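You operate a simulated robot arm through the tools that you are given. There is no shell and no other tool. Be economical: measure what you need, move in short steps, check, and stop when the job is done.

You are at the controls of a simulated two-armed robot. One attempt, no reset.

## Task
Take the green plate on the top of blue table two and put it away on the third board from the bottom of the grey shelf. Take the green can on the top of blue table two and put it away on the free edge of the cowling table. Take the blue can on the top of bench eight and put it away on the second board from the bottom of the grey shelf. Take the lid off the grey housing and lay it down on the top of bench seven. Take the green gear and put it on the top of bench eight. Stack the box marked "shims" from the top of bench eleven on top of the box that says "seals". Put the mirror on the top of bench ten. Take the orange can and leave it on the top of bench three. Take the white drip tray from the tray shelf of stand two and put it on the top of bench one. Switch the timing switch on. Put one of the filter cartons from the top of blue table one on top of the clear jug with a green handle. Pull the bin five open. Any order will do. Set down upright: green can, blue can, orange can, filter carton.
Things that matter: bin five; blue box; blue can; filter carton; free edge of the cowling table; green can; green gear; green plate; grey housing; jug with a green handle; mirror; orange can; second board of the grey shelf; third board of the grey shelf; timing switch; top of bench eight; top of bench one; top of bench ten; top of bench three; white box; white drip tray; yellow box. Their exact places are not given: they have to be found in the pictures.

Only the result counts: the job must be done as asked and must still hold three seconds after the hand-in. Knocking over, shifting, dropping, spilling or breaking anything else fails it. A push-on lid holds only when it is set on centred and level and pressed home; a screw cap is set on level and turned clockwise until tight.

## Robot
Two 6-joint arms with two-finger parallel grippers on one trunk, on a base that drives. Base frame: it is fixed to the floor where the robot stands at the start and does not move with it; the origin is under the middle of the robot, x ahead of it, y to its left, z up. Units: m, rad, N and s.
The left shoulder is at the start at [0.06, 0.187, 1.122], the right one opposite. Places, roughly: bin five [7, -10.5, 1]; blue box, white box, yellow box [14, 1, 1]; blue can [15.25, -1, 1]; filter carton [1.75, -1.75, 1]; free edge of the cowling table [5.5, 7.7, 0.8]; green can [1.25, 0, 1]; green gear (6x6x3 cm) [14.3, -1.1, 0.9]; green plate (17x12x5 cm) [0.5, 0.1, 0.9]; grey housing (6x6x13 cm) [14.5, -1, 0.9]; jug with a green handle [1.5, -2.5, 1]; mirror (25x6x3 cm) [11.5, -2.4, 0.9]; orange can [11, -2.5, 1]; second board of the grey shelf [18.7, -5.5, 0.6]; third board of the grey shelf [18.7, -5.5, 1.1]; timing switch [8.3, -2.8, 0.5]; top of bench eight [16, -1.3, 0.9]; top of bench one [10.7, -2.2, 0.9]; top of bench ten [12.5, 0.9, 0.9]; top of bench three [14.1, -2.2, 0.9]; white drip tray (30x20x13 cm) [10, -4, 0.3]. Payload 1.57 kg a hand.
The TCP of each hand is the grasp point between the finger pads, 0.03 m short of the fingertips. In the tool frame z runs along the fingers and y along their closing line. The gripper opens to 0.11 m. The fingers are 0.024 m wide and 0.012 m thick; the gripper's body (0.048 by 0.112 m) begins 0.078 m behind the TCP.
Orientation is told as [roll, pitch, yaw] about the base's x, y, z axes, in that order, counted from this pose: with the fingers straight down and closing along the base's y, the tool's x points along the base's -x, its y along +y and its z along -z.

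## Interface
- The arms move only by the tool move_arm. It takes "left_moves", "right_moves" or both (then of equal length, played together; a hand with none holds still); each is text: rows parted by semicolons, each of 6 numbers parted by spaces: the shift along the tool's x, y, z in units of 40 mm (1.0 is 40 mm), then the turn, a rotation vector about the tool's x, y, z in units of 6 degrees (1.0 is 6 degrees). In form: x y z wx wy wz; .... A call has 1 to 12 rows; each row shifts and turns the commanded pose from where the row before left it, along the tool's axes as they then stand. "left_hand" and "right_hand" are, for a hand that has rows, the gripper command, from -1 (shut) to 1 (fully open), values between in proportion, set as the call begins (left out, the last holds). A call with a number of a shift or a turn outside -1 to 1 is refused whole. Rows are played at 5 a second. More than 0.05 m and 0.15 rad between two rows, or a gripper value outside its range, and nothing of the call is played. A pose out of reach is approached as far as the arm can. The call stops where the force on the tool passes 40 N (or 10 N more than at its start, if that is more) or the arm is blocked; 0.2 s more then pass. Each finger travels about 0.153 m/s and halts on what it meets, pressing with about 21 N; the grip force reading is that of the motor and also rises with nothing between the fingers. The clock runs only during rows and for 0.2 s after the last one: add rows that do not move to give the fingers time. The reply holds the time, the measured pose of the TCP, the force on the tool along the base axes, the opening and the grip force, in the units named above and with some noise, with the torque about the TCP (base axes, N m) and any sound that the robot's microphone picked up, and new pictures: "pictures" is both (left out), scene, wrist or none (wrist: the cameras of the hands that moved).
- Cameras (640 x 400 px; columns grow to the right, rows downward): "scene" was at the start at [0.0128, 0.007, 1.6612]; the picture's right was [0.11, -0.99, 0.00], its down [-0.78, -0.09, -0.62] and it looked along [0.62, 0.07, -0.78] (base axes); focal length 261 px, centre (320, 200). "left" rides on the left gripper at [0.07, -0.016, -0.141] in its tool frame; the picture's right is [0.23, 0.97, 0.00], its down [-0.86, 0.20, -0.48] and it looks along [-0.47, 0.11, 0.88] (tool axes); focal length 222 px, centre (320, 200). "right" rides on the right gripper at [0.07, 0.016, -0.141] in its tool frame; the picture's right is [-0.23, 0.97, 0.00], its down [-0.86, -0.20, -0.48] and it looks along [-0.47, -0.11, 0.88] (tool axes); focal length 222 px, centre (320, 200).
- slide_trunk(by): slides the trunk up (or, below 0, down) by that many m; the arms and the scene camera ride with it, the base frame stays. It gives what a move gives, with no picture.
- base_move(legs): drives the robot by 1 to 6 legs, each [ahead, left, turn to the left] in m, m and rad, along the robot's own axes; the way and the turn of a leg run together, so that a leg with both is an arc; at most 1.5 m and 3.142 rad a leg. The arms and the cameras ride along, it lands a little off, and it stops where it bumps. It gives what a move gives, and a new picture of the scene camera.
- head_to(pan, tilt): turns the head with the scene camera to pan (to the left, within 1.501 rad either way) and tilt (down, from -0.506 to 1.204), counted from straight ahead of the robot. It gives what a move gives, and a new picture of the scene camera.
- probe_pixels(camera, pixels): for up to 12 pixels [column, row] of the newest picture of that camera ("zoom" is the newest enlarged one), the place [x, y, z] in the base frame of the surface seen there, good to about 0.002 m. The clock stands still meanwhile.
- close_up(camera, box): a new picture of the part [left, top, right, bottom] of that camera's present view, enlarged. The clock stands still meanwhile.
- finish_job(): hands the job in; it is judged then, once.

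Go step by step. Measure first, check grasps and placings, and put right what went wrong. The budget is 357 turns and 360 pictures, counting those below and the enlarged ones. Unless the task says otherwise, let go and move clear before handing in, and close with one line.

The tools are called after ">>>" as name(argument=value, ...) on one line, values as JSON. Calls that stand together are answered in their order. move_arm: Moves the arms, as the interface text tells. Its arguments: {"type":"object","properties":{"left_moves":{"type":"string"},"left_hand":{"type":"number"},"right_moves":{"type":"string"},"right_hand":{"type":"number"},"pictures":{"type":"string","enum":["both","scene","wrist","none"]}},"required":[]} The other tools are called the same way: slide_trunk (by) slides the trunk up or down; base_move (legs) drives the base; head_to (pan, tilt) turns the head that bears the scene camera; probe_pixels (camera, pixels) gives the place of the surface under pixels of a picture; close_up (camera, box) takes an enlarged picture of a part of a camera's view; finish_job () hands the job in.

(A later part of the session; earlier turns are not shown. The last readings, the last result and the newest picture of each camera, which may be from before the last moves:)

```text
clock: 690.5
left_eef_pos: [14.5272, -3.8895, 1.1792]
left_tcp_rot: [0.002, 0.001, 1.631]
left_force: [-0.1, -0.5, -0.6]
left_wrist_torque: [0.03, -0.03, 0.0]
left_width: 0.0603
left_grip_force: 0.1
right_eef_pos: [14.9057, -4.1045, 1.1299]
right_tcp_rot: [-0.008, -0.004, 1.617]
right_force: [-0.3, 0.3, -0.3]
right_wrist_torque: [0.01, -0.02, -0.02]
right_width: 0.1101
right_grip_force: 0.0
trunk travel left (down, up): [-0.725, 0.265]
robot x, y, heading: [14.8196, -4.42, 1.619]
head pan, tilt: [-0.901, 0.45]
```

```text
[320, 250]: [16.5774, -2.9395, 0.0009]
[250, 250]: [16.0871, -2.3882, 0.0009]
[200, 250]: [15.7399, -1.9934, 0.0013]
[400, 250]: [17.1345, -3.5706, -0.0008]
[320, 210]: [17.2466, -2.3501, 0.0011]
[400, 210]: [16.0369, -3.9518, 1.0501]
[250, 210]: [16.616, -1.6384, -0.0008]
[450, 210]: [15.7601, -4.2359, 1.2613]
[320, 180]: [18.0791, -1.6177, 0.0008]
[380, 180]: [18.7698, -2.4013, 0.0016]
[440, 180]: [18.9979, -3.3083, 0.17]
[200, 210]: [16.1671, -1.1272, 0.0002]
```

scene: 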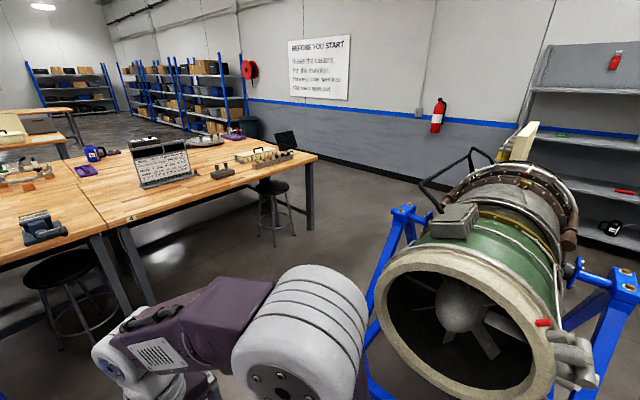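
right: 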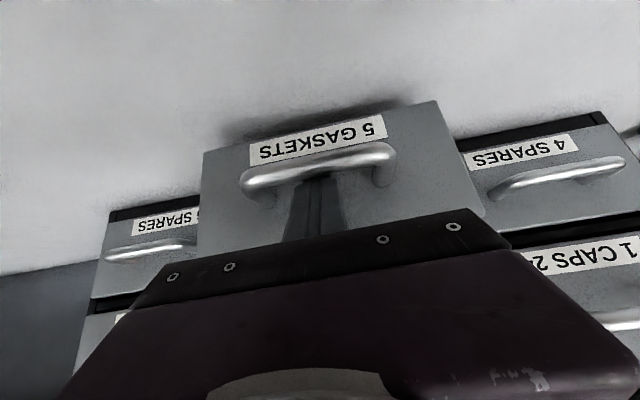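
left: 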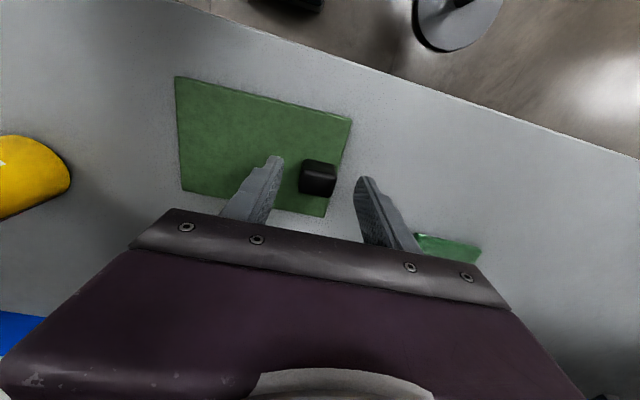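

The aisle at y≈−3.25 is clear. Drive east round the bench end, then north.

>>> base_move(legs=[[0, -0.15, -0.05], [1.15, 0, 0], [0, 0, -1.57], [1.3, 0, 0], [1.3, 0, 0], [0, 0, 1.57]])

>>> head_to(pan=0.4, tilt=0.4)

```text
clock: 717.1
left_eef_pos: [17.3502, -2.6971, 1.1801]
left_tcp_rot: [0.002, 0.001, 1.522]
left_force: [-0.1, 0.0, -0.1]
left_wrist_torque: [0.0, -0.04, 0.02]
left_width: 0.0604
left_grip_force: 0.0
right_eef_pos: [17.702, -2.9498, 1.13]
right_tcp_rot: [-0.007, -0.006, 1.509]
right_force: [0.9, -0.7, 0.3]
right_wrist_torque: [-0.04, 0.03, -0.01]
right_width: 0.1099
right_grip_force: 0.2
trunk travel left (down, up): [-0.725, 0.265]
robot x, y, heading: [17.5876, -3.2536, 1.524]
head pan, tilt: [-0.901, 0.45]
```

scene: 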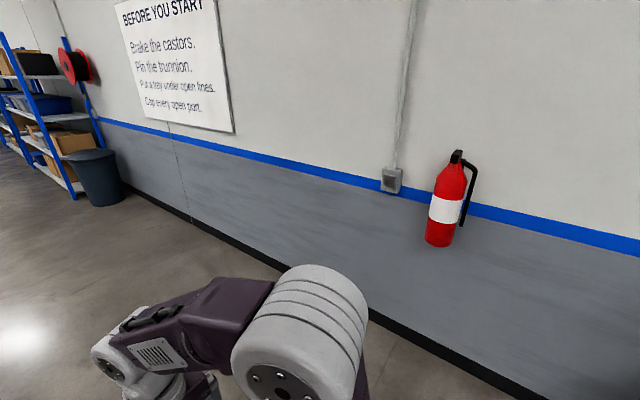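

```text
clock: 718.6
left_eef_pos: [17.3489, -2.6957, 1.1781]
left_tcp_rot: [0.002, 0.002, 1.523]
left_force: [-0.4, 0.9, 0.2]
left_wrist_torque: [0.01, -0.01, 0.03]
left_width: 0.0604
left_grip_force: 0.1
right_eef_pos: [17.7029, -2.9494, 1.1301]
right_tcp_rot: [-0.008, -0.006, 1.511]
right_force: [0.2, 0.2, -0.3]
right_wrist_torque: [0.02, 0.0, 0.02]
right_width: 0.1099
right_grip_force: 0.1
trunk travel left (down, up): [-0.725, 0.265]
robot x, y, heading: [17.5839, -3.2522, 1.518]
head pan, tilt: [0.4, 0.4]
```

scene: 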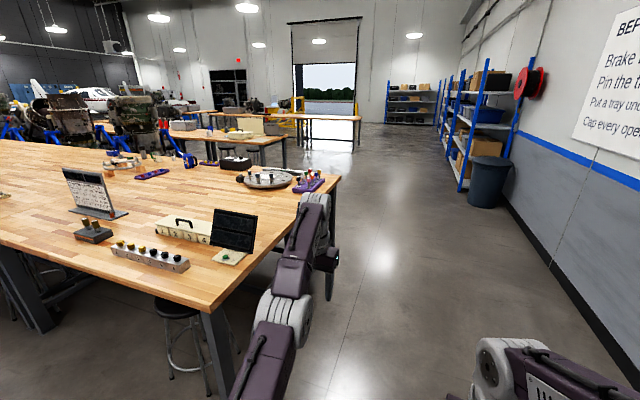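

>>> base_move(legs=[[1.5, 0, 0], [1.5, 0, 0], [0, 0, 1.62]])

>>> head_to(pan=0.3, tilt=0.45)

>>> probe_pixels(camera="scene", pixels=[[320, 250], [250, 250], [400, 250], [320, 210], [400, 210], [250, 210], [450, 210], [320, 180], [380, 180], [440, 180], [200, 210], [500, 210]])

```text
clock: 737.2
left_eef_pos: [17.3171, -0.4319, 1.1791]
left_tcp_rot: [0.002, 0.0, 3.063]
left_force: [0.2, -0.9, 0.0]
left_wrist_torque: [0.01, 0.01, 0.01]
left_width: 0.0607
left_grip_force: 0.1
right_eef_pos: [17.5813, -0.0863, 1.1291]
right_tcp_rot: [-0.01, -0.006, 3.05]
right_force: [0.4, 0.5, -0.5]
right_wrist_torque: [-0.01, -0.02, -0.01]
right_width: 0.1102
right_grip_force: 0.0
trunk travel left (down, up): [-0.725, 0.265]
robot x, y, heading: [17.8834, -0.2105, 3.056]
head pan, tilt: [0.4, 0.4]
```

scene: 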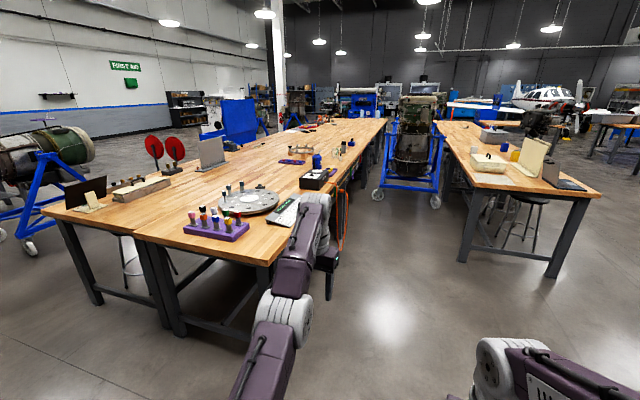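

```text
clock: 737.9
left_eef_pos: [17.317, -0.4302, 1.1801]
left_tcp_rot: [0.001, 0.003, 3.062]
left_force: [0.2, 0.6, 0.1]
left_wrist_torque: [0.03, -0.03, -0.03]
left_width: 0.0605
left_grip_force: 0.1
right_eef_pos: [17.5813, -0.086, 1.1288]
right_tcp_rot: [-0.009, -0.006, 3.049]
right_force: [-0.3, -0.4, -0.8]
right_wrist_torque: [-0.01, -0.01, 0.0]
right_width: 0.1099
right_grip_force: 0.1
trunk travel left (down, up): [-0.725, 0.265]
robot x, y, heading: [17.8795, -0.2069, 3.059]
head pan, tilt: [0.3, 0.45]
```

scene: 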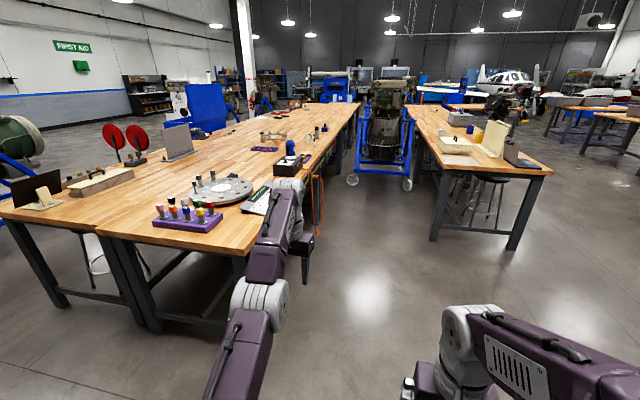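

```text
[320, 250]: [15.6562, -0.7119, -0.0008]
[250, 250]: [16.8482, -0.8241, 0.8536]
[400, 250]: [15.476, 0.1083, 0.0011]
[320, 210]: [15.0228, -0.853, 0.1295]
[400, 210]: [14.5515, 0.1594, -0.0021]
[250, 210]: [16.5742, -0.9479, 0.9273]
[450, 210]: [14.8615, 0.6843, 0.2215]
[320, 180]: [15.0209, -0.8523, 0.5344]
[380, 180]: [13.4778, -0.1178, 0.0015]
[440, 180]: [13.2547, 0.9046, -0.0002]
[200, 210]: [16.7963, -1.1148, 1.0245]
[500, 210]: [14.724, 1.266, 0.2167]
```

The aisle (y −0.75…0.5) is open to x≈14. Drive west to x≈14.6 and face south to the gear/housing.

>>> base_move(legs=[[0, 0, 0.083], [1.2, 0, 0], [1.2, 0, 0], [0.85, 0, 0], [0, 0, 1.57]])

>>> head_to(pan=0, tilt=0.65)

```text
clock: 758.4
left_eef_pos: [14.8124, -0.7341, 1.1789]
left_tcp_rot: [0.002, 0.001, -1.566]
left_force: [-1.0, 0.1, 0.0]
left_wrist_torque: [0.02, 0.0, -0.03]
left_width: 0.0606
left_grip_force: 0.1
right_eef_pos: [14.4459, -0.5014, 1.1299]
right_tcp_rot: [-0.009, -0.006, -1.578]
right_force: [0.7, 0.9, -0.6]
right_wrist_torque: [-0.01, 0.0, 0.02]
right_width: 0.1101
right_grip_force: 0.1
trunk travel left (down, up): [-0.725, 0.265]
robot x, y, heading: [14.5498, -0.1911, -1.571]
head pan, tilt: [0.3, 0.45]
```

scene: 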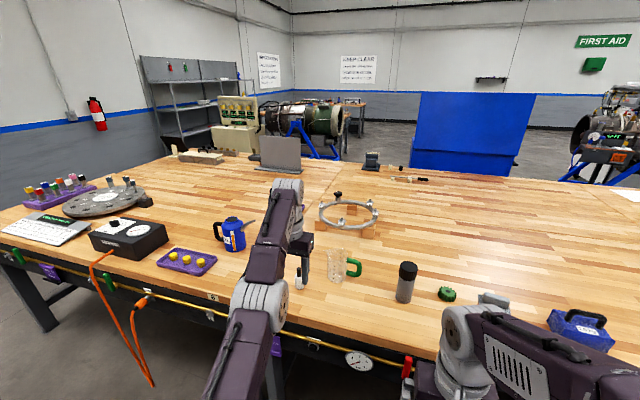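

```text
clock: 759.2
left_eef_pos: [14.8123, -0.7339, 1.1797]
left_tcp_rot: [0.001, 0.001, -1.566]
left_force: [0.0, -1.0, -0.7]
left_wrist_torque: [0.03, -0.01, -0.02]
left_width: 0.0602
left_grip_force: 0.0
right_eef_pos: [14.4459, -0.5, 1.1303]
right_tcp_rot: [-0.009, -0.005, -1.579]
right_force: [0.3, 0.6, 0.6]
right_wrist_torque: [0.0, -0.01, -0.02]
right_width: 0.1099
right_grip_force: 0.0
trunk travel left (down, up): [-0.725, 0.265]
robot x, y, heading: [14.5455, -0.1952, -1.57]
head pan, tilt: [0.0, 0.649]
```

scene: 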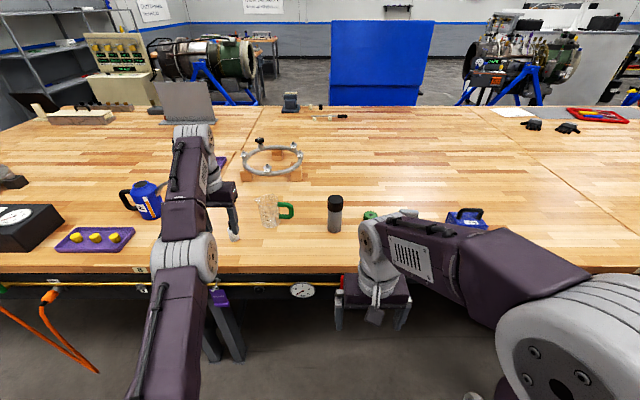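

Housing with dark lid at (335,213), gear at (370,215), blue can at (145,200). Measure.

>>> close_up(camera="scene", box=[310, 170, 406, 240])

>>> probe_pixels(camera="scene", pixels=[[335, 198], [335, 205], [335, 228], [329, 212], [341, 212], [370, 214], [145, 200], [215, 200], [232, 170], [350, 265], [250, 265], [100, 265]])

```text
5.71 times, centred on (358, 205) of scene
```

zoom: 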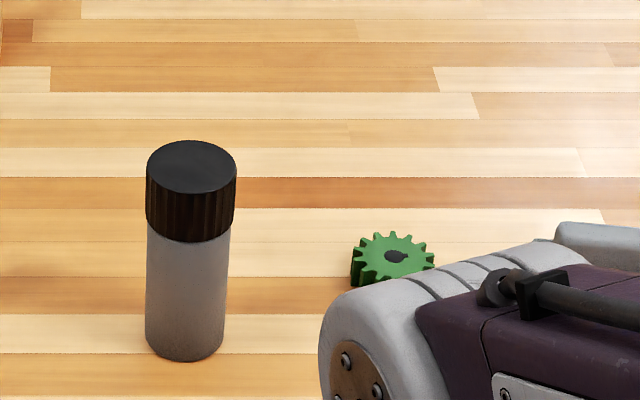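

```text
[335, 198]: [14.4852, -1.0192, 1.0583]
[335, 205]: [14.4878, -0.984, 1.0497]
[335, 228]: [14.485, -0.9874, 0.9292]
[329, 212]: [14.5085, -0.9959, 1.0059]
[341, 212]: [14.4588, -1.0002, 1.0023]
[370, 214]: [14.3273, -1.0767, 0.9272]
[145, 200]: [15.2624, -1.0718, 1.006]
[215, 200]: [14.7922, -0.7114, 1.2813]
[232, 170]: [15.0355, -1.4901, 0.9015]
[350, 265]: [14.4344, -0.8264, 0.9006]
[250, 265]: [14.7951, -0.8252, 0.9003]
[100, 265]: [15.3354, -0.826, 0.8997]
```

Bench seven/eight boundary x≈15.04, top z 0.90. Move in 0.3 m and take the gear with the right hand.

>>> base_move(legs=[[0.3, 0, 0]])

>>> move_arm(right_moves="0 -0.8 -0.3 0 0 0;0 -0.8 0 0 0 0;0 -0.8 0 0 0 0;-0.8 -0.8 0 0 0 0;-0.8 0 0 0 0 0;-0.8 0 0 0 0 0;-0.8 0 0 0 0 0;0 0 0 0 0 0", right_hand=1, pictures="both")

```text
clock: 761.3
left_eef_pos: [14.8208, -1.0347, 1.1799]
left_tcp_rot: [0.002, 0.002, -1.553]
left_force: [-0.9, -0.4, 0.1]
left_wrist_torque: [-0.03, -0.03, -0.01]
left_width: 0.0603
left_grip_force: 0.0
right_eef_pos: [14.4518, -0.8045, 1.1298]
right_tcp_rot: [-0.008, -0.006, -1.566]
right_force: [-0.9, 0.9, 0.5]
right_wrist_torque: [0.01, -0.01, 0.0]
right_width: 0.1099
right_grip_force: 0.0
trunk travel left (down, up): [-0.725, 0.265]
robot x, y, heading: [14.5471, -0.497, -1.559]
head pan, tilt: [0.0, 0.649]
```

scene: 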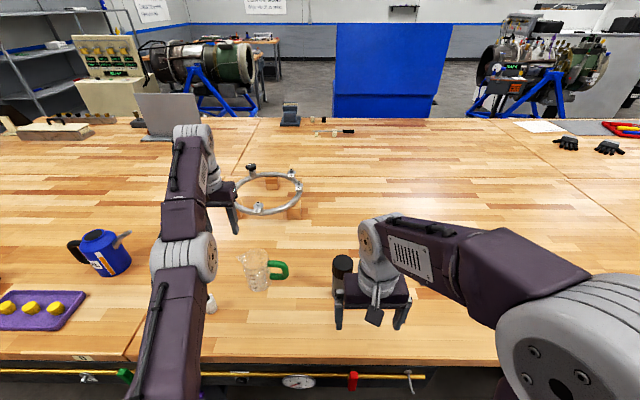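

```text
clock: 763.1
left_eef_pos: [14.8211, -1.0351, 1.1794]
left_tcp_rot: [0.002, 0.0, -1.553]
left_force: [-0.2, -0.4, 0.3]
left_wrist_torque: [-0.01, 0.02, -0.03]
left_width: 0.0607
left_grip_force: 0.0
right_eef_pos: [14.324, -0.9353, 1.1431]
right_tcp_rot: [-0.011, -0.004, -1.568]
right_force: [-0.4, -0.6, 0.9]
right_wrist_torque: [0.02, 0.01, 0.04]
right_width: 0.1098
right_grip_force: 0.1
trunk travel left (down, up): [-0.725, 0.265]
robot x, y, heading: [14.5481, -0.491, -1.56]
head pan, tilt: [0.0, 0.649]
```

scene: 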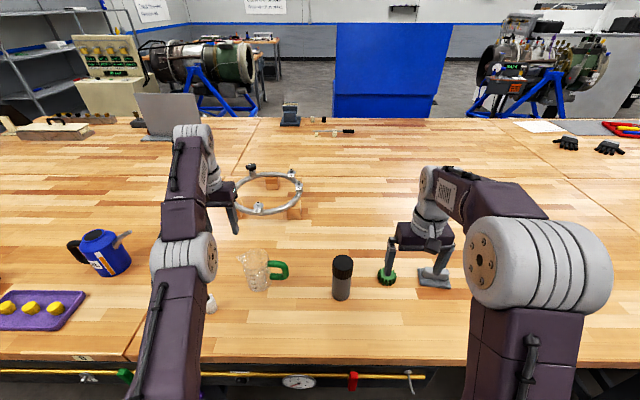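
right: 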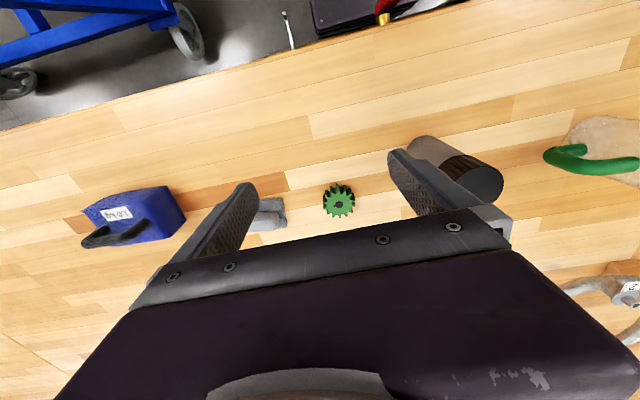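

>>> probe_pixels(camera="right", pixels=[[339, 203], [326, 203], [353, 200], [339, 190], [341, 214], [270, 213], [470, 175]])

>>> close_up(camera="scene", box=[350, 240, 478, 320])

```text
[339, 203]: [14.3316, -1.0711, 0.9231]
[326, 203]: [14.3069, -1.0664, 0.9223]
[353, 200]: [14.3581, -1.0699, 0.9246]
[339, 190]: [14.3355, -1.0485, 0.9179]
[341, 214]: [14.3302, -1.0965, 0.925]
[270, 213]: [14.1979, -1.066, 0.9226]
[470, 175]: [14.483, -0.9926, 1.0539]
```

```text
5.00 times, centred on (414, 280) of scene
```

zoom: 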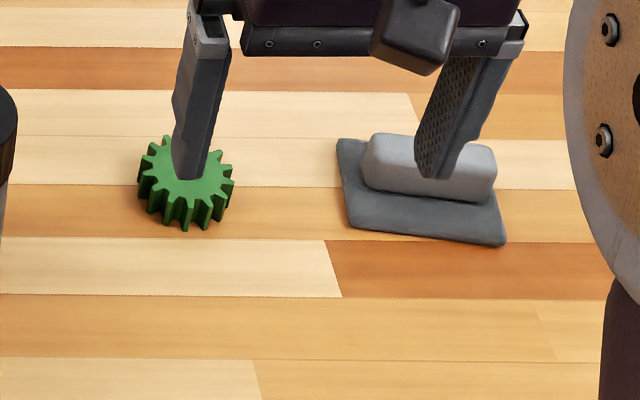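

Gear centre (14.333,−1.071), top 0.924. Go over it, descend and grip.

>>> move_arm(right_moves="-0.85 0.06 0 0 0 0;-0.85 0.06 0 0 0 0;-0.85 0.05 0 0 0 0;-0.85 0.05 0 0 0 0;0 0 1 0 0 0;0 0 1 0 0 0;0 0 1 0 0 0;0 0 1 0 0 0;0 0 1 0 0 0;0 0 0.2 0 0 0;0 0 0 0 0 0", right_hand=0.6, pictures="wrist")

```text
clock: 765.5
left_eef_pos: [14.8204, -1.0354, 1.1802]
left_tcp_rot: [0.0, 0.002, -1.554]
left_force: [1.1, -0.1, 0.1]
left_wrist_torque: [0.0, -0.01, 0.01]
left_width: 0.0603
left_grip_force: 0.1
right_eef_pos: [14.3317, -1.064, 0.9319]
right_tcp_rot: [-0.008, -0.006, -1.566]
right_force: [0.5, 0.2, 0.7]
right_wrist_torque: [0.03, 0.01, 0.04]
right_width: 0.0881
right_grip_force: 0.1
right hand out of reach, approached as far as the arm can: row 4
trunk travel left (down, up): [-0.725, 0.265]
robot x, y, heading: [14.5538, -0.4924, -1.558]
head pan, tilt: [0.0, 0.649]
```

right: 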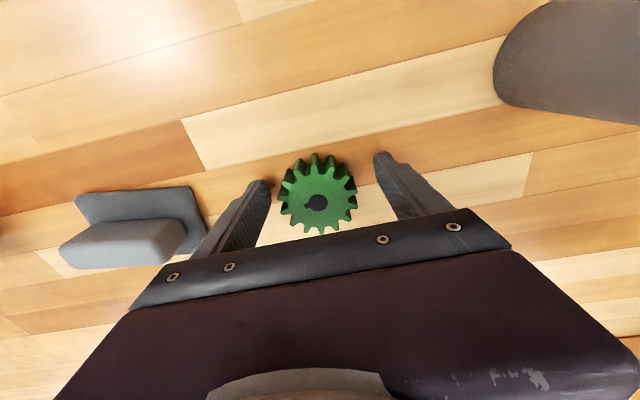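

Gear is between the fingers; close and lift.

>>> move_arm(right_moves="0 0 0 0 0 0;0 0 0 0 0 0;0 0 0 0 0 0;0 0 -1 0 0 0;0 0 -1 0 0 0;0 0 -1 0 0 0;0 0 -1 0 0 0;0 0 -1 0 0 0;0.5 0 -0.5 0 0 0;0.5 0 0 0 0 0", right_hand=-1, pictures="wrist")

```text
clock: 767.7
left_eef_pos: [14.8208, -1.0342, 1.1797]
left_tcp_rot: [0.003, 0.003, -1.554]
left_force: [-0.2, 0.1, -0.2]
left_wrist_torque: [-0.04, 0.02, -0.01]
left_width: 0.0603
left_grip_force: 0.1
right_eef_pos: [14.3331, -1.0191, 1.1555]
right_tcp_rot: [-0.009, -0.007, -1.567]
right_force: [-0.4, -0.4, -1.5]
right_wrist_torque: [-0.01, -0.02, 0.0]
right_width: 0.059
right_grip_force: 21.6
trunk travel left (down, up): [-0.725, 0.265]
robot x, y, heading: [14.5493, -0.4971, -1.557]
head pan, tilt: [0.0, 0.649]
```

right: 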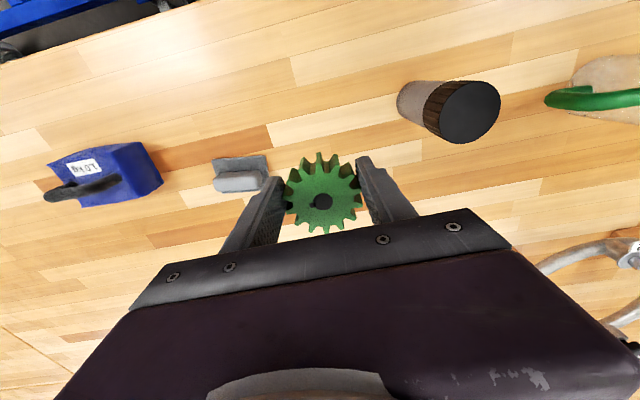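

Gear held. Back off, shift east along the bench, and look for a free spot on bench eight.

>>> base_move(legs=[[-0.3, 0, 0], [0, 0.95, 0]])

>>> probe_pixels(camera="scene", pixels=[[200, 220], [250, 220], [300, 220], [350, 220], [400, 220], [300, 190], [350, 190], [400, 190], [300, 170], [350, 170]])

```text
clock: 774.3
left_eef_pos: [15.7774, -0.7192, 1.179]
left_tcp_rot: [0.001, 0.002, -1.549]
left_force: [0.2, -0.1, 0.2]
left_wrist_torque: [-0.01, -0.02, 0.02]
left_width: 0.0604
left_grip_force: 0.2
right_eef_pos: [15.2898, -0.7079, 1.1542]
right_tcp_rot: [-0.009, -0.004, -1.562]
right_force: [0.2, -0.1, -0.2]
right_wrist_torque: [0.0, 0.05, 0.02]
right_width: 0.0587
right_grip_force: 20.9
trunk travel left (down, up): [-0.725, 0.265]
robot x, y, heading: [15.4998, -0.1796, -1.55]
head pan, tilt: [0.0, 0.649]
```

scene: 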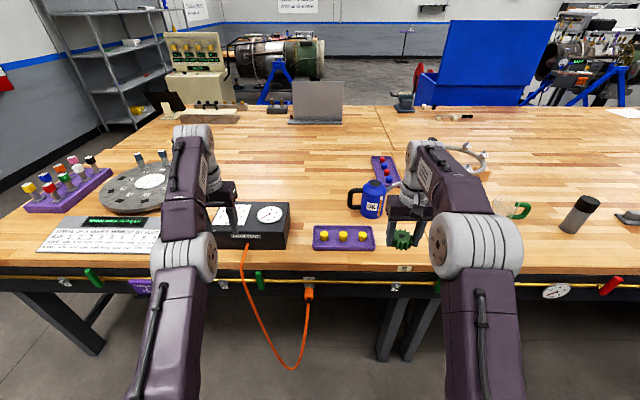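

```text
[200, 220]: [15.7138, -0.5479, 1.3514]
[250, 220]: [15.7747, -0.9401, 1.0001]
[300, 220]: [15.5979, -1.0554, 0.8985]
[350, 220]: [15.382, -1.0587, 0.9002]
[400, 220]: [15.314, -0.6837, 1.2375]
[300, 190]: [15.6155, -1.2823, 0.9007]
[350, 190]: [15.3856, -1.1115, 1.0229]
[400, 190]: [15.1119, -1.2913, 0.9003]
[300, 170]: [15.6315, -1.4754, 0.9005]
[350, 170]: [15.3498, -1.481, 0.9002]
```

Free spot ≈ (15.51,−1.065) between blue can, device and tray. Move in.

>>> base_move(legs=[[0.325, 0.15, -0.02]])

>>> move_arm(right_moves="-0.4 0.4 0 0 0 0;-0.4 0.4 0 0 0 0;-0.3 0.4 0 0 0 0;0 0.4 0 0 0 0;0 0 0 0 0 0", right_hand=-1, pictures="both")

```text
clock: 776.6
left_eef_pos: [15.919, -1.0419, 1.1796]
left_tcp_rot: [0.003, 0.002, -1.564]
left_force: [-1.0, -0.4, 0.5]
left_wrist_torque: [0.03, -0.03, 0.0]
left_width: 0.0605
left_grip_force: 0.1
right_eef_pos: [15.4317, -1.0198, 1.1545]
right_tcp_rot: [-0.009, -0.004, -1.58]
right_force: [0.3, 0.9, -1.8]
right_wrist_torque: [-0.01, -0.03, 0.0]
right_width: 0.0589
right_grip_force: 20.9
trunk travel left (down, up): [-0.725, 0.265]
robot x, y, heading: [15.6551, -0.4961, -1.569]
head pan, tilt: [0.0, 0.649]
```

scene: 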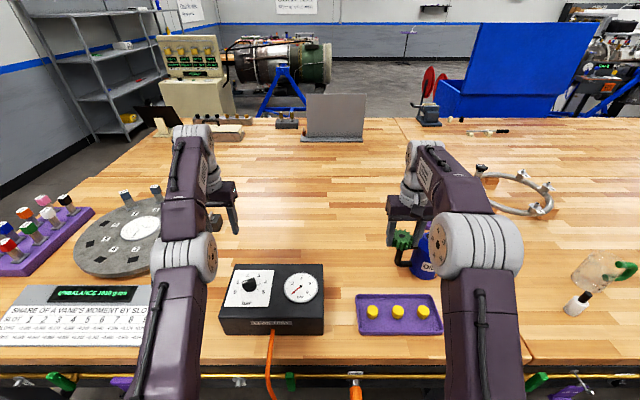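

```text
clock: 777.8
left_eef_pos: [15.9191, -1.0426, 1.1789]
left_tcp_rot: [0.002, 0.002, -1.563]
left_force: [0.4, 0.5, 0.8]
left_wrist_torque: [0.03, -0.01, 0.0]
left_width: 0.0604
left_grip_force: 0.0
right_eef_pos: [15.4962, -1.0603, 1.1512]
right_tcp_rot: [-0.01, -0.006, -1.58]
right_force: [0.0, -0.8, -1.4]
right_wrist_torque: [0.04, 0.02, 0.02]
right_width: 0.0585
right_grip_force: 21.0
right hand out of reach, approached as far as the arm can: row 4
trunk travel left (down, up): [-0.725, 0.265]
robot x, y, heading: [15.654, -0.4947, -1.568]
head pan, tilt: [0.0, 0.649]
```

scene: 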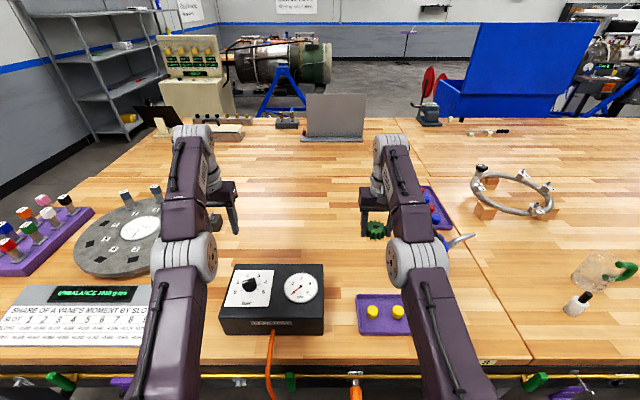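
right: 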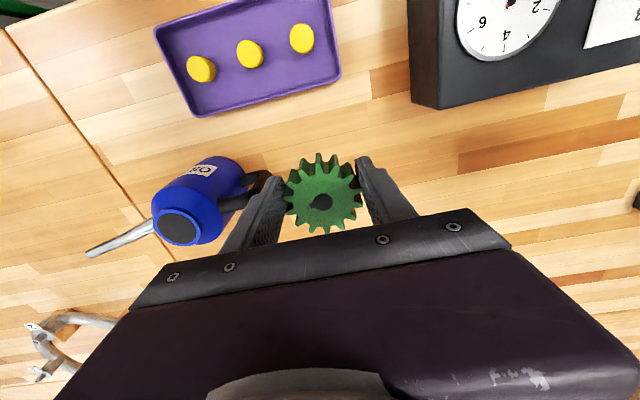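

Clear; lower the gear to the bench.

>>> move_arm(right_moves="0 0 1 0 0 0;0 0 1 0 0 0;0 0 1 0 0 0;0 0 1 0 0 0;0 0 1 0 0 0;0 0 0.3 0 0 0;0 0 0.12 0 0 0;0 0 0 0 0 0", right_hand=-1, pictures="none")

```text
clock: 779.6
left_eef_pos: [15.919, -1.0421, 1.1792]
left_tcp_rot: [0.003, 0.002, -1.564]
left_force: [-0.2, -0.1, -0.5]
left_wrist_torque: [0.02, -0.02, 0.04]
left_width: 0.0603
left_grip_force: 0.0
right_eef_pos: [15.4943, -1.0963, 0.9545]
right_tcp_rot: [-0.009, -0.003, -1.58]
right_force: [-0.1, 0.2, -1.2]
right_wrist_torque: [0.01, -0.04, 0.03]
right_width: 0.0584
right_grip_force: 21.4
right hand out of reach, approached as far as the arm can: row 1, 2, 3, 5
trunk travel left (down, up): [-0.725, 0.265]
robot x, y, heading: [15.6557, -0.4951, -1.572]
head pan, tilt: [0.0, 0.649]
```

>>> move_arm(right_moves="0.6 0 0.2 0 0 0;0 0 0.2 0 0 0;0 0 0.1 0 0 0;0 0 0.05 0 0 0;0 0 0 0 0 0", right_hand=-1, pictures="none")

```text
clock: 780.8
left_eef_pos: [15.9192, -1.0429, 1.18]
left_tcp_rot: [0.002, 0.001, -1.563]
left_force: [0.1, 0.2, 0.1]
left_wrist_torque: [0.0, 0.0, 0.0]
left_width: 0.0604
left_grip_force: 0.0
right_eef_pos: [15.4958, -1.0962, 0.9342]
right_tcp_rot: [-0.007, -0.005, -1.58]
right_force: [0.3, 0.2, -1.9]
right_wrist_torque: [0.03, 0.03, 0.0]
right_width: 0.0587
right_grip_force: 20.7
right hand out of reach, approached as far as the arm can: row 1
trunk travel left (down, up): [-0.725, 0.265]
robot x, y, heading: [15.6547, -0.499, -1.574]
head pan, tilt: [0.0, 0.649]
```

>>> move_arm(right_moves="0 0 0.05 0 0 0;0 0 0 0 0 0", right_hand=-1, pictures="none")

>>> move_arm(right_moves="0 0 0 0 0 0;0 0 0 0 0 0;0 0 -0.8 0 0 0;0 0 -1 0 0 0;0 0 -1 0 0 0;0 0 -1 0 0 0;0.8 0 -1 0 0 0;0.8 0 -0.5 0 0 0", right_hand=0.5, pictures="both")

```text
clock: 781.4
left_eef_pos: [15.9199, -1.0427, 1.18]
left_tcp_rot: [0.001, 0.002, -1.565]
left_force: [-1.1, -0.3, 0.4]
left_wrist_torque: [-0.02, 0.01, 0.02]
left_width: 0.0608
left_grip_force: 0.1
right_eef_pos: [15.4971, -1.0972, 0.9315]
right_tcp_rot: [-0.009, -0.005, -1.58]
right_force: [-0.1, -0.3, -0.3]
right_wrist_torque: [0.0, 0.01, 0.0]
right_width: 0.0587
right_grip_force: 20.9
trunk travel left (down, up): [-0.725, 0.265]
robot x, y, heading: [15.6486, -0.4977, -1.572]
head pan, tilt: [0.0, 0.649]
```

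```text
refused: row 7 steps farther than a row can; nothing moved
```

>>> move_arm(right_moves="0 0 0 0 0 0;0 0 0 0 0 0;0 0 -0.8 0 0 0;0 0 -1 0 0 0;0 0 -1 0 0 0;0 0 -1 0 0 0;0 0 -1 0 0 0;0.8 0 -0.5 0 0 0;0.8 0 0 0 0 0", right_hand=0.5, pictures="both")

```text
clock: 783.4
left_eef_pos: [15.9199, -1.04, 1.1801]
left_tcp_rot: [0.002, 0.003, -1.564]
left_force: [-0.5, -0.5, -0.3]
left_wrist_torque: [0.0, -0.01, -0.02]
left_width: 0.0606
left_grip_force: 0.1
right_eef_pos: [15.4993, -1.0052, 1.1405]
right_tcp_rot: [-0.008, -0.007, -1.578]
right_force: [0.4, 0.3, 0.5]
right_wrist_torque: [0.01, 0.02, 0.02]
right_width: 0.0826
right_grip_force: 0.0
right hand out of reach, approached as far as the arm can: row 5, 6, 7
trunk travel left (down, up): [-0.725, 0.265]
robot x, y, heading: [15.6539, -0.4986, -1.57]
head pan, tilt: [0.0, 0.649]
```

scene: 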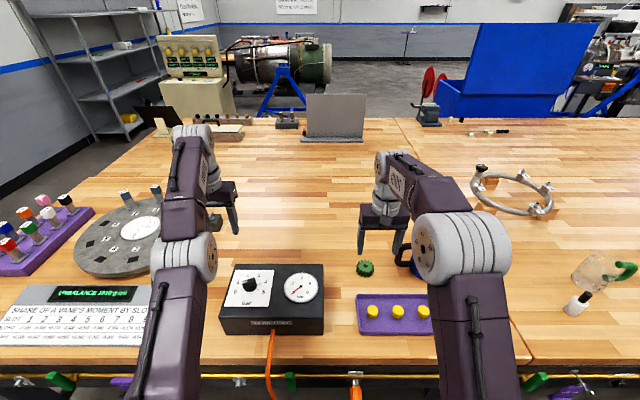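
right: 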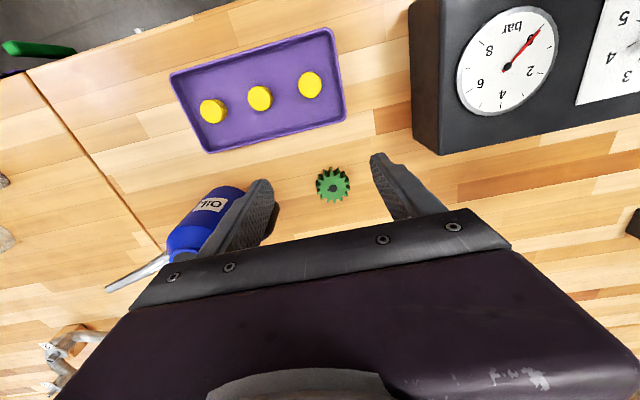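

Gear is on bench eight. Now back to the housing: reposition at x≈14.5.

>>> base_move(legs=[[-0.25, 0, 0], [0, -1.15, 0], [0.22, 0, 0]])

>>> close_up(camera="scene", box=[230, 190, 410, 320])

```text
clock: 791.9
left_eef_pos: [14.8116, -1.0103, 1.1809]
left_tcp_rot: [0.0, 0.002, -1.543]
left_force: [-0.7, 0.0, 0.9]
left_wrist_torque: [-0.02, -0.01, -0.02]
left_width: 0.0606
left_grip_force: 0.0
right_eef_pos: [14.3881, -0.9828, 1.1396]
right_tcp_rot: [-0.009, -0.008, -1.557]
right_force: [0.1, -0.1, -0.6]
right_wrist_torque: [0.03, -0.02, 0.0]
right_width: 0.0825
right_grip_force: 0.1
trunk travel left (down, up): [-0.725, 0.265]
robot x, y, heading: [14.5353, -0.473, -1.548]
head pan, tilt: [0.0, 0.649]
```

scene: 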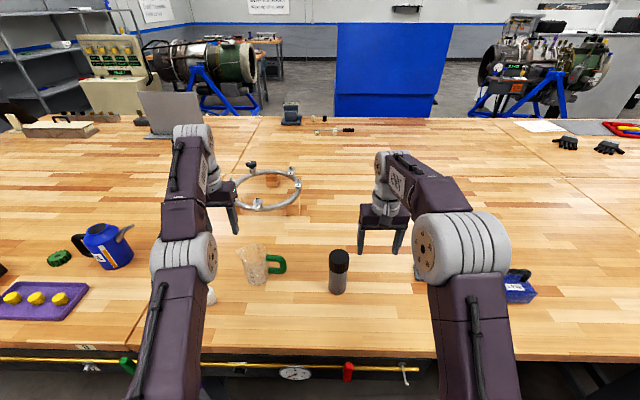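

```text
3.08 times, centred on (320, 255) of scene
```

zoom: 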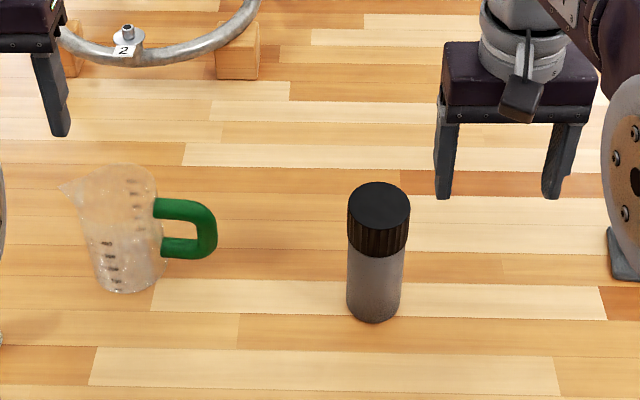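

>>> probe_pixels(camera="zoom", pixels=[[350, 208], [408, 208], [379, 185], [379, 226], [379, 207], [351, 300], [400, 300], [375, 318], [378, 250], [378, 262], [212, 230], [180, 205]])

```text
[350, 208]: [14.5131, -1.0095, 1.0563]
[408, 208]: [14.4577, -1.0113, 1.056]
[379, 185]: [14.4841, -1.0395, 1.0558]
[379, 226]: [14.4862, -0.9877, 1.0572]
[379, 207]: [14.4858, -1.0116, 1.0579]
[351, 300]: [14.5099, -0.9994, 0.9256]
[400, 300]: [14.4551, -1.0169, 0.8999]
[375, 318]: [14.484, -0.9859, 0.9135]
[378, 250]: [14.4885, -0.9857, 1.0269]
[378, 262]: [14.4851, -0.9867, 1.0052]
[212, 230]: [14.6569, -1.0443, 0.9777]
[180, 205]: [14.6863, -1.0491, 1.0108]
```

Housing axis (14.485,−1.0125), lid 1.008–1.057. I'll steady the body with the tilted left hand while the right takes the lid. Adjust base, tilt the left hand 45° and move the right hand aside.

>>> base_move(legs=[[0.025, -0.06, -0.02]])

>>> move_arm(left_moves="1 0 0 0 0 0;1 0 0 0 0 0;1 0 0 0 0 0;0 0 0 0 -1 0;0 0 0 0 -1 0;0 0 0 0 -1 0;0 0 0 0 -1 0;0 0 0 0 -1 0;0 0 0 0 -1 0;0 0 0 0 -1 0;0 0 0 0 -0.5 0", left_hand=0.5, right_moves="0 -0.8 -0.5 0 0 0;0 -0.8 -0.5 0 0 0;0 -0.8 0 0 0 0;0 0 0 0 0 0;0 0 0 0 0 0;0 0 0 0 0 0;0 0 0 0 0 0;0 0 0 0 0 0;0 0 0 0 0 0;0 0 0 0 0 0;0 0 0 0 0 0", right_hand=0.7, pictures="scene")

```text
clock: 792.9
left_eef_pos: [14.7437, -1.0407, 1.1796]
left_tcp_rot: [0.0, 0.001, -1.565]
left_force: [0.5, 0.7, 0.0]
left_wrist_torque: [-0.03, 0.01, 0.0]
left_width: 0.0603
left_grip_force: 0.0
right_eef_pos: [14.3218, -1.004, 1.1403]
right_tcp_rot: [-0.011, -0.006, -1.579]
right_force: [0.3, -0.2, -0.1]
right_wrist_torque: [-0.04, 0.03, 0.0]
right_width: 0.0826
right_grip_force: 0.1
trunk travel left (down, up): [-0.725, 0.265]
robot x, y, heading: [14.4704, -0.501, -1.568]
head pan, tilt: [0.0, 0.649]
```

scene: 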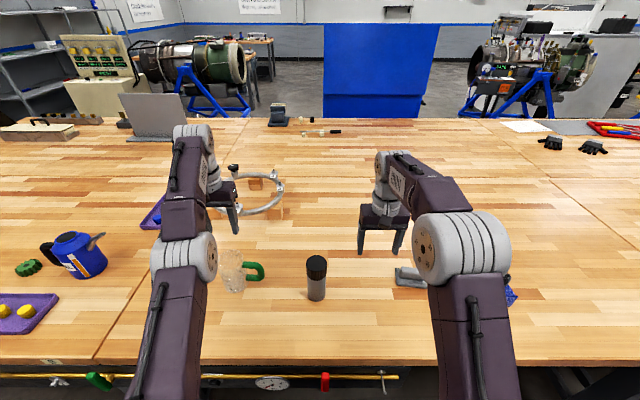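

```text
clock: 795.3
left_eef_pos: [14.7553, -0.8997, 1.5235]
left_tcp_rot: [-0.001, -0.772, -1.565]
left_force: [0.2, 0.6, -0.1]
left_wrist_torque: [-0.01, -0.02, 0.01]
left_width: 0.0822
left_grip_force: 0.0
left hand out of reach, approached as far as the arm can: row 1, 2, 3, 4, 5, 6, 7, 8, 9, 10, 11
right_eef_pos: [14.2242, -1.006, 1.1786]
right_tcp_rot: [-0.009, -0.006, -1.577]
right_force: [-0.5, 0.4, 0.2]
right_wrist_torque: [0.02, 0.0, 0.01]
right_width: 0.0934
right_grip_force: 0.0
trunk travel left (down, up): [-0.725, 0.265]
robot x, y, heading: [14.476, -0.5006, -1.57]
head pan, tilt: [0.0, 0.649]
```

scene: 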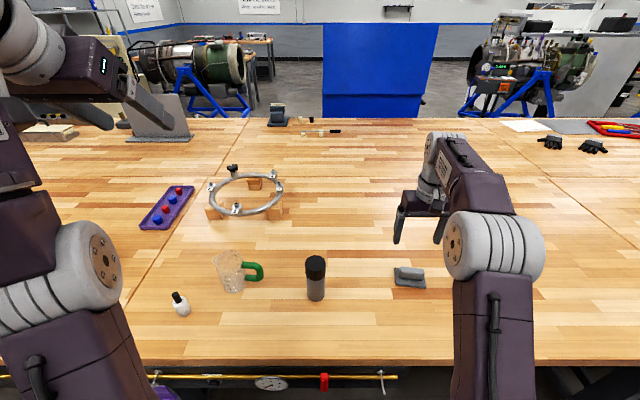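

Left hand tilted but high; bring it forward and down in steps (base back slightly for room).

>>> base_move(legs=[[-0.04, 0, 0]])

>>> move_arm(left_moves="-0.7 0 0.7 0 0 0;-0.7 0 0.7 0 0 0;0.697 0 0.717 0 0 0;0.697 0 0.717 0 0 0;0.697 0 0.717 0 0 0;0.697 0 0.717 0 0 0;0.697 0 0.717 0 0 0;0.697 0 0.717 0 0 0;0.697 0 0.717 0 0 0;0 0 0 0 0 0", left_hand=0.5, pictures="scene")

```text
clock: 796.2
left_eef_pos: [14.7546, -0.8717, 1.5198]
left_tcp_rot: [-0.002, -0.763, -1.566]
left_force: [0.6, -0.8, 0.6]
left_wrist_torque: [0.05, -0.03, 0.01]
left_width: 0.0825
left_grip_force: 0.1
right_eef_pos: [14.2234, -0.9745, 1.1749]
right_tcp_rot: [-0.008, 0.002, -1.578]
right_force: [-0.3, -0.5, -0.7]
right_wrist_torque: [0.04, -0.01, -0.02]
right_width: 0.0935
right_grip_force: 0.0
trunk travel left (down, up): [-0.725, 0.265]
robot x, y, heading: [14.4736, -0.458, -1.573]
head pan, tilt: [0.0, 0.649]
```

scene: 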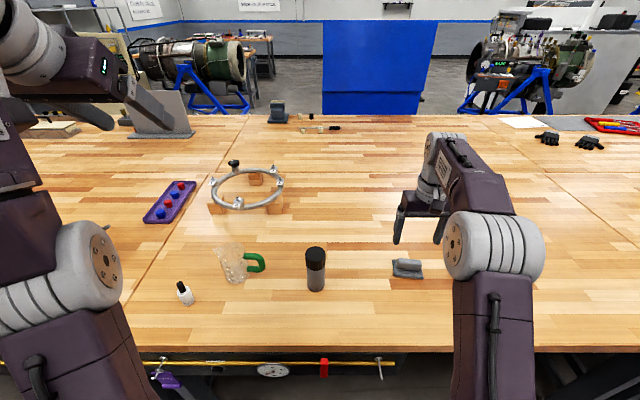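

```text
clock: 798.4
left_eef_pos: [14.7566, -0.9247, 1.4958]
left_tcp_rot: [-0.002, -0.765, -1.565]
left_force: [-0.6, -0.2, -0.2]
left_wrist_torque: [-0.01, 0.0, 0.03]
left_width: 0.0824
left_grip_force: 0.1
left hand out of reach, approached as far as the arm can: row 1, 2, 3, 4, 5, 6, 7, 8, 9
right_eef_pos: [14.2218, -0.9674, 1.1782]
right_tcp_rot: [-0.01, -0.004, -1.578]
right_force: [0.9, 0.5, 0.9]
right_wrist_torque: [0.0, 0.01, 0.0]
right_width: 0.0934
right_grip_force: 0.0
trunk travel left (down, up): [-0.725, 0.265]
robot x, y, heading: [14.4739, -0.4636, -1.572]
head pan, tilt: [0.0, 0.649]
```

scene: 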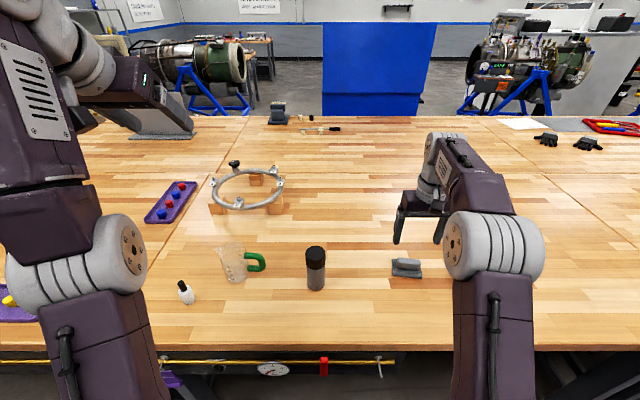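

The left arm appears to be in an elbow-low posture. I probe elbow heights of both arms.

>>> probe_pixels(camera="scene", pixels=[[490, 245], [75, 255], [480, 165], [60, 130], [95, 60], [445, 150]])

```text
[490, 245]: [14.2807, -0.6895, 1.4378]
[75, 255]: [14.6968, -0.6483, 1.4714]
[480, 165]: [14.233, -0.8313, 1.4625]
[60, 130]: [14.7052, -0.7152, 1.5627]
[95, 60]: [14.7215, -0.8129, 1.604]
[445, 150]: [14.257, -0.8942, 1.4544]
```

Reach geometry: better with the housing ~0.15 m to the robot's right. Shift base left, then bring the left hand across at height and down.

>>> base_move(legs=[[0.025, 0.16, 0]])

>>> move_arm(left_moves="0 -1 0 0 0 0;0 -1 0 0 0 0;0 -1 0 0 0 0;0 -1 0 0 0 0;0 -1 0 0 0 0;0 -1 0 0 0 0;0 -1 0 0 0 0;0.6 0 0.6 0 0 0;0.6 0 0.6 0 0 0;0.6 0 0.6 0 0 0;0.6 0 0.6 0 0 0;0.6 0 0.6 0 0 0", left_hand=0.5, right_moves="0 -1 0 0 0 0;0 -1 0 0 0 0;0 -1 0 0 0 0;0 0 0 0 0 0;0 0 0 0 0 0;0 0 0 0 0 0;0 0 0 0 0 0;0 0 0 0 0 0;0 0 0 0 0 0;0 0 0 0 0 0;0 0 0 0 0 0;0 0 0 0 0 0", right_hand=0.7, pictures="scene")

```text
clock: 799.8
left_eef_pos: [14.9086, -0.9483, 1.498]
left_tcp_rot: [0.001, -0.768, -1.569]
left_force: [-0.1, 0.3, -0.1]
left_wrist_torque: [-0.02, 0.0, 0.04]
left_width: 0.0825
left_grip_force: 0.0
right_eef_pos: [14.376, -0.9926, 1.1783]
right_tcp_rot: [-0.006, -0.006, -1.578]
right_force: [-0.6, 0.6, -0.2]
right_wrist_torque: [-0.01, -0.01, 0.02]
right_width: 0.0934
right_grip_force: 0.0
trunk travel left (down, up): [-0.725, 0.265]
robot x, y, heading: [14.6312, -0.4837, -1.574]
head pan, tilt: [0.0, 0.649]
```

scene: 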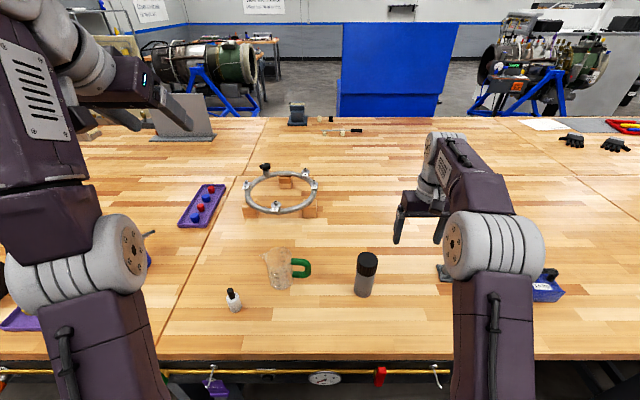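

```text
clock: 802.4
left_eef_pos: [14.6209, -0.9524, 1.461]
left_tcp_rot: [0.001, -0.764, -1.566]
left_force: [-0.2, 0.2, -0.3]
left_wrist_torque: [0.01, 0.02, -0.02]
left_width: 0.0825
left_grip_force: 0.1
left hand out of reach, approached as far as the arm can: row 1, 5, 6, 7, 8, 9, 10, 11, 12
right_eef_pos: [14.2585, -0.9927, 1.1815]
right_tcp_rot: [-0.007, -0.006, -1.577]
right_force: [0.4, -0.1, 0.1]
right_wrist_torque: [0.02, -0.04, -0.01]
right_width: 0.0933
right_grip_force: 0.1
trunk travel left (down, up): [-0.725, 0.265]
robot x, y, heading: [14.6288, -0.4865, -1.569]
head pan, tilt: [0.0, 0.649]
```

scene: 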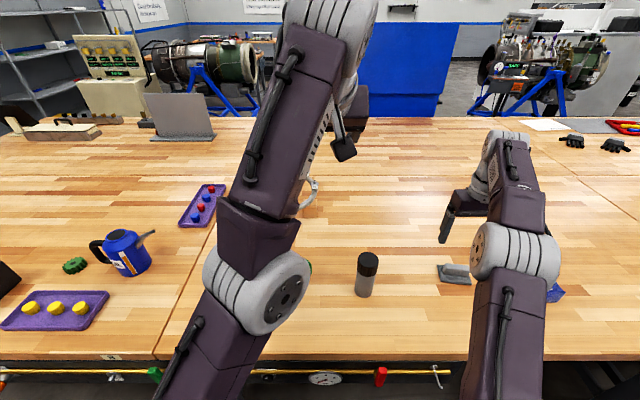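

Extend the left hand forward first, then lower.

>>> move_arm(left_moves="-0.7 0 0.7 0 0 0;-0.7 0 0.7 0 0 0;-0.7 0 0.7 0 0 0;-0.7 0 0.7 0 0 0;-0.7 0 0.7 0 0 0;0.7 0 0.7 0 0 0;0.7 0 0.7 0 0 0;0.7 0 0.7 0 0 0;0.7 0 0.7 0 0 0;0.7 0 0.7 0 0 0;0.7 0 0.7 0 0 0", left_hand=0.5, pictures="scene")

```text
clock: 804.8
left_eef_pos: [14.5869, -1.1532, 1.2299]
left_tcp_rot: [-0.001, -0.764, -1.565]
left_force: [0.1, -0.2, 0.1]
left_wrist_torque: [0.0, 0.0, 0.0]
left_width: 0.0827
left_grip_force: 0.1
left hand out of reach, approached as far as the arm can: row 1, 2, 3, 4, 5, 6, 7, 8, 9, 10, 11
right_eef_pos: [14.2584, -0.9936, 1.1806]
right_tcp_rot: [-0.009, -0.003, -1.577]
right_force: [-0.4, -0.1, -0.5]
right_wrist_torque: [0.02, -0.02, 0.0]
right_width: 0.0936
right_grip_force: 0.1
trunk travel left (down, up): [-0.725, 0.265]
robot x, y, heading: [14.6287, -0.4874, -1.574]
head pan, tilt: [0.0, 0.649]
```

scene: 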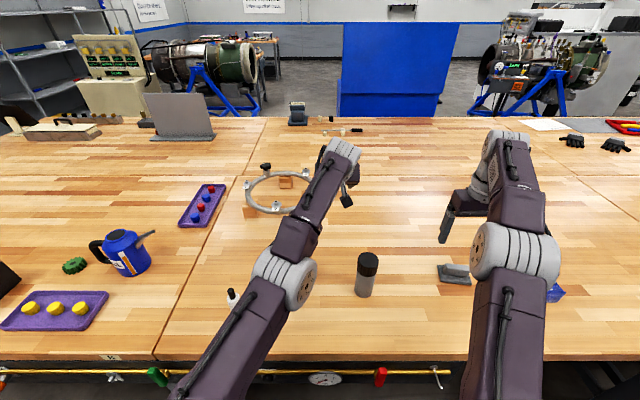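

>>> move_arm(left_moves="0.7 0 0.7 0 0 0;0.7 0 0.7 0 0 0;0.7 0 0.7 0 0 0;0.7 0 -0.7 0 0 0;0.7 0 -0.7 0 0 0;0 0 0 0 0 0", left_hand=0.5, pictures="scene")

```text
clock: 806.2
left_eef_pos: [14.5389, -1.1578, 1.1364]
left_tcp_rot: [-0.001, -0.763, -1.567]
left_force: [0.2, -0.8, 0.3]
left_wrist_torque: [-0.02, -0.01, 0.0]
left_width: 0.0825
left_grip_force: 0.0
left hand out of reach, approached as far as the arm can: row 1, 2, 3, 4, 5
right_eef_pos: [14.259, -0.9925, 1.1808]
right_tcp_rot: [-0.011, -0.007, -1.577]
right_force: [-0.1, 0.4, 0.1]
right_wrist_torque: [0.03, 0.03, 0.03]
right_width: 0.0933
right_grip_force: 0.0
trunk travel left (down, up): [-0.725, 0.265]
robot x, y, heading: [14.6284, -0.4842, -1.575]
head pan, tilt: [0.0, 0.649]
```

scene: 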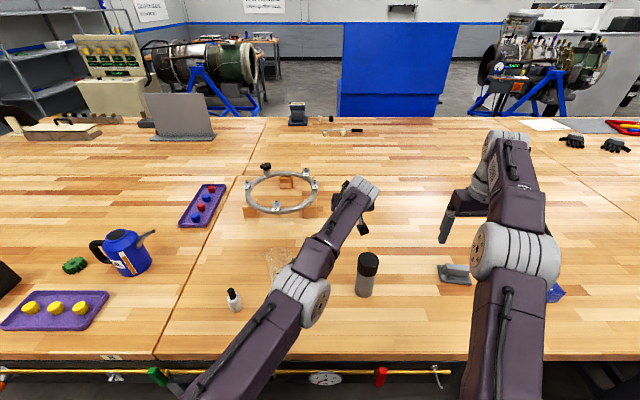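

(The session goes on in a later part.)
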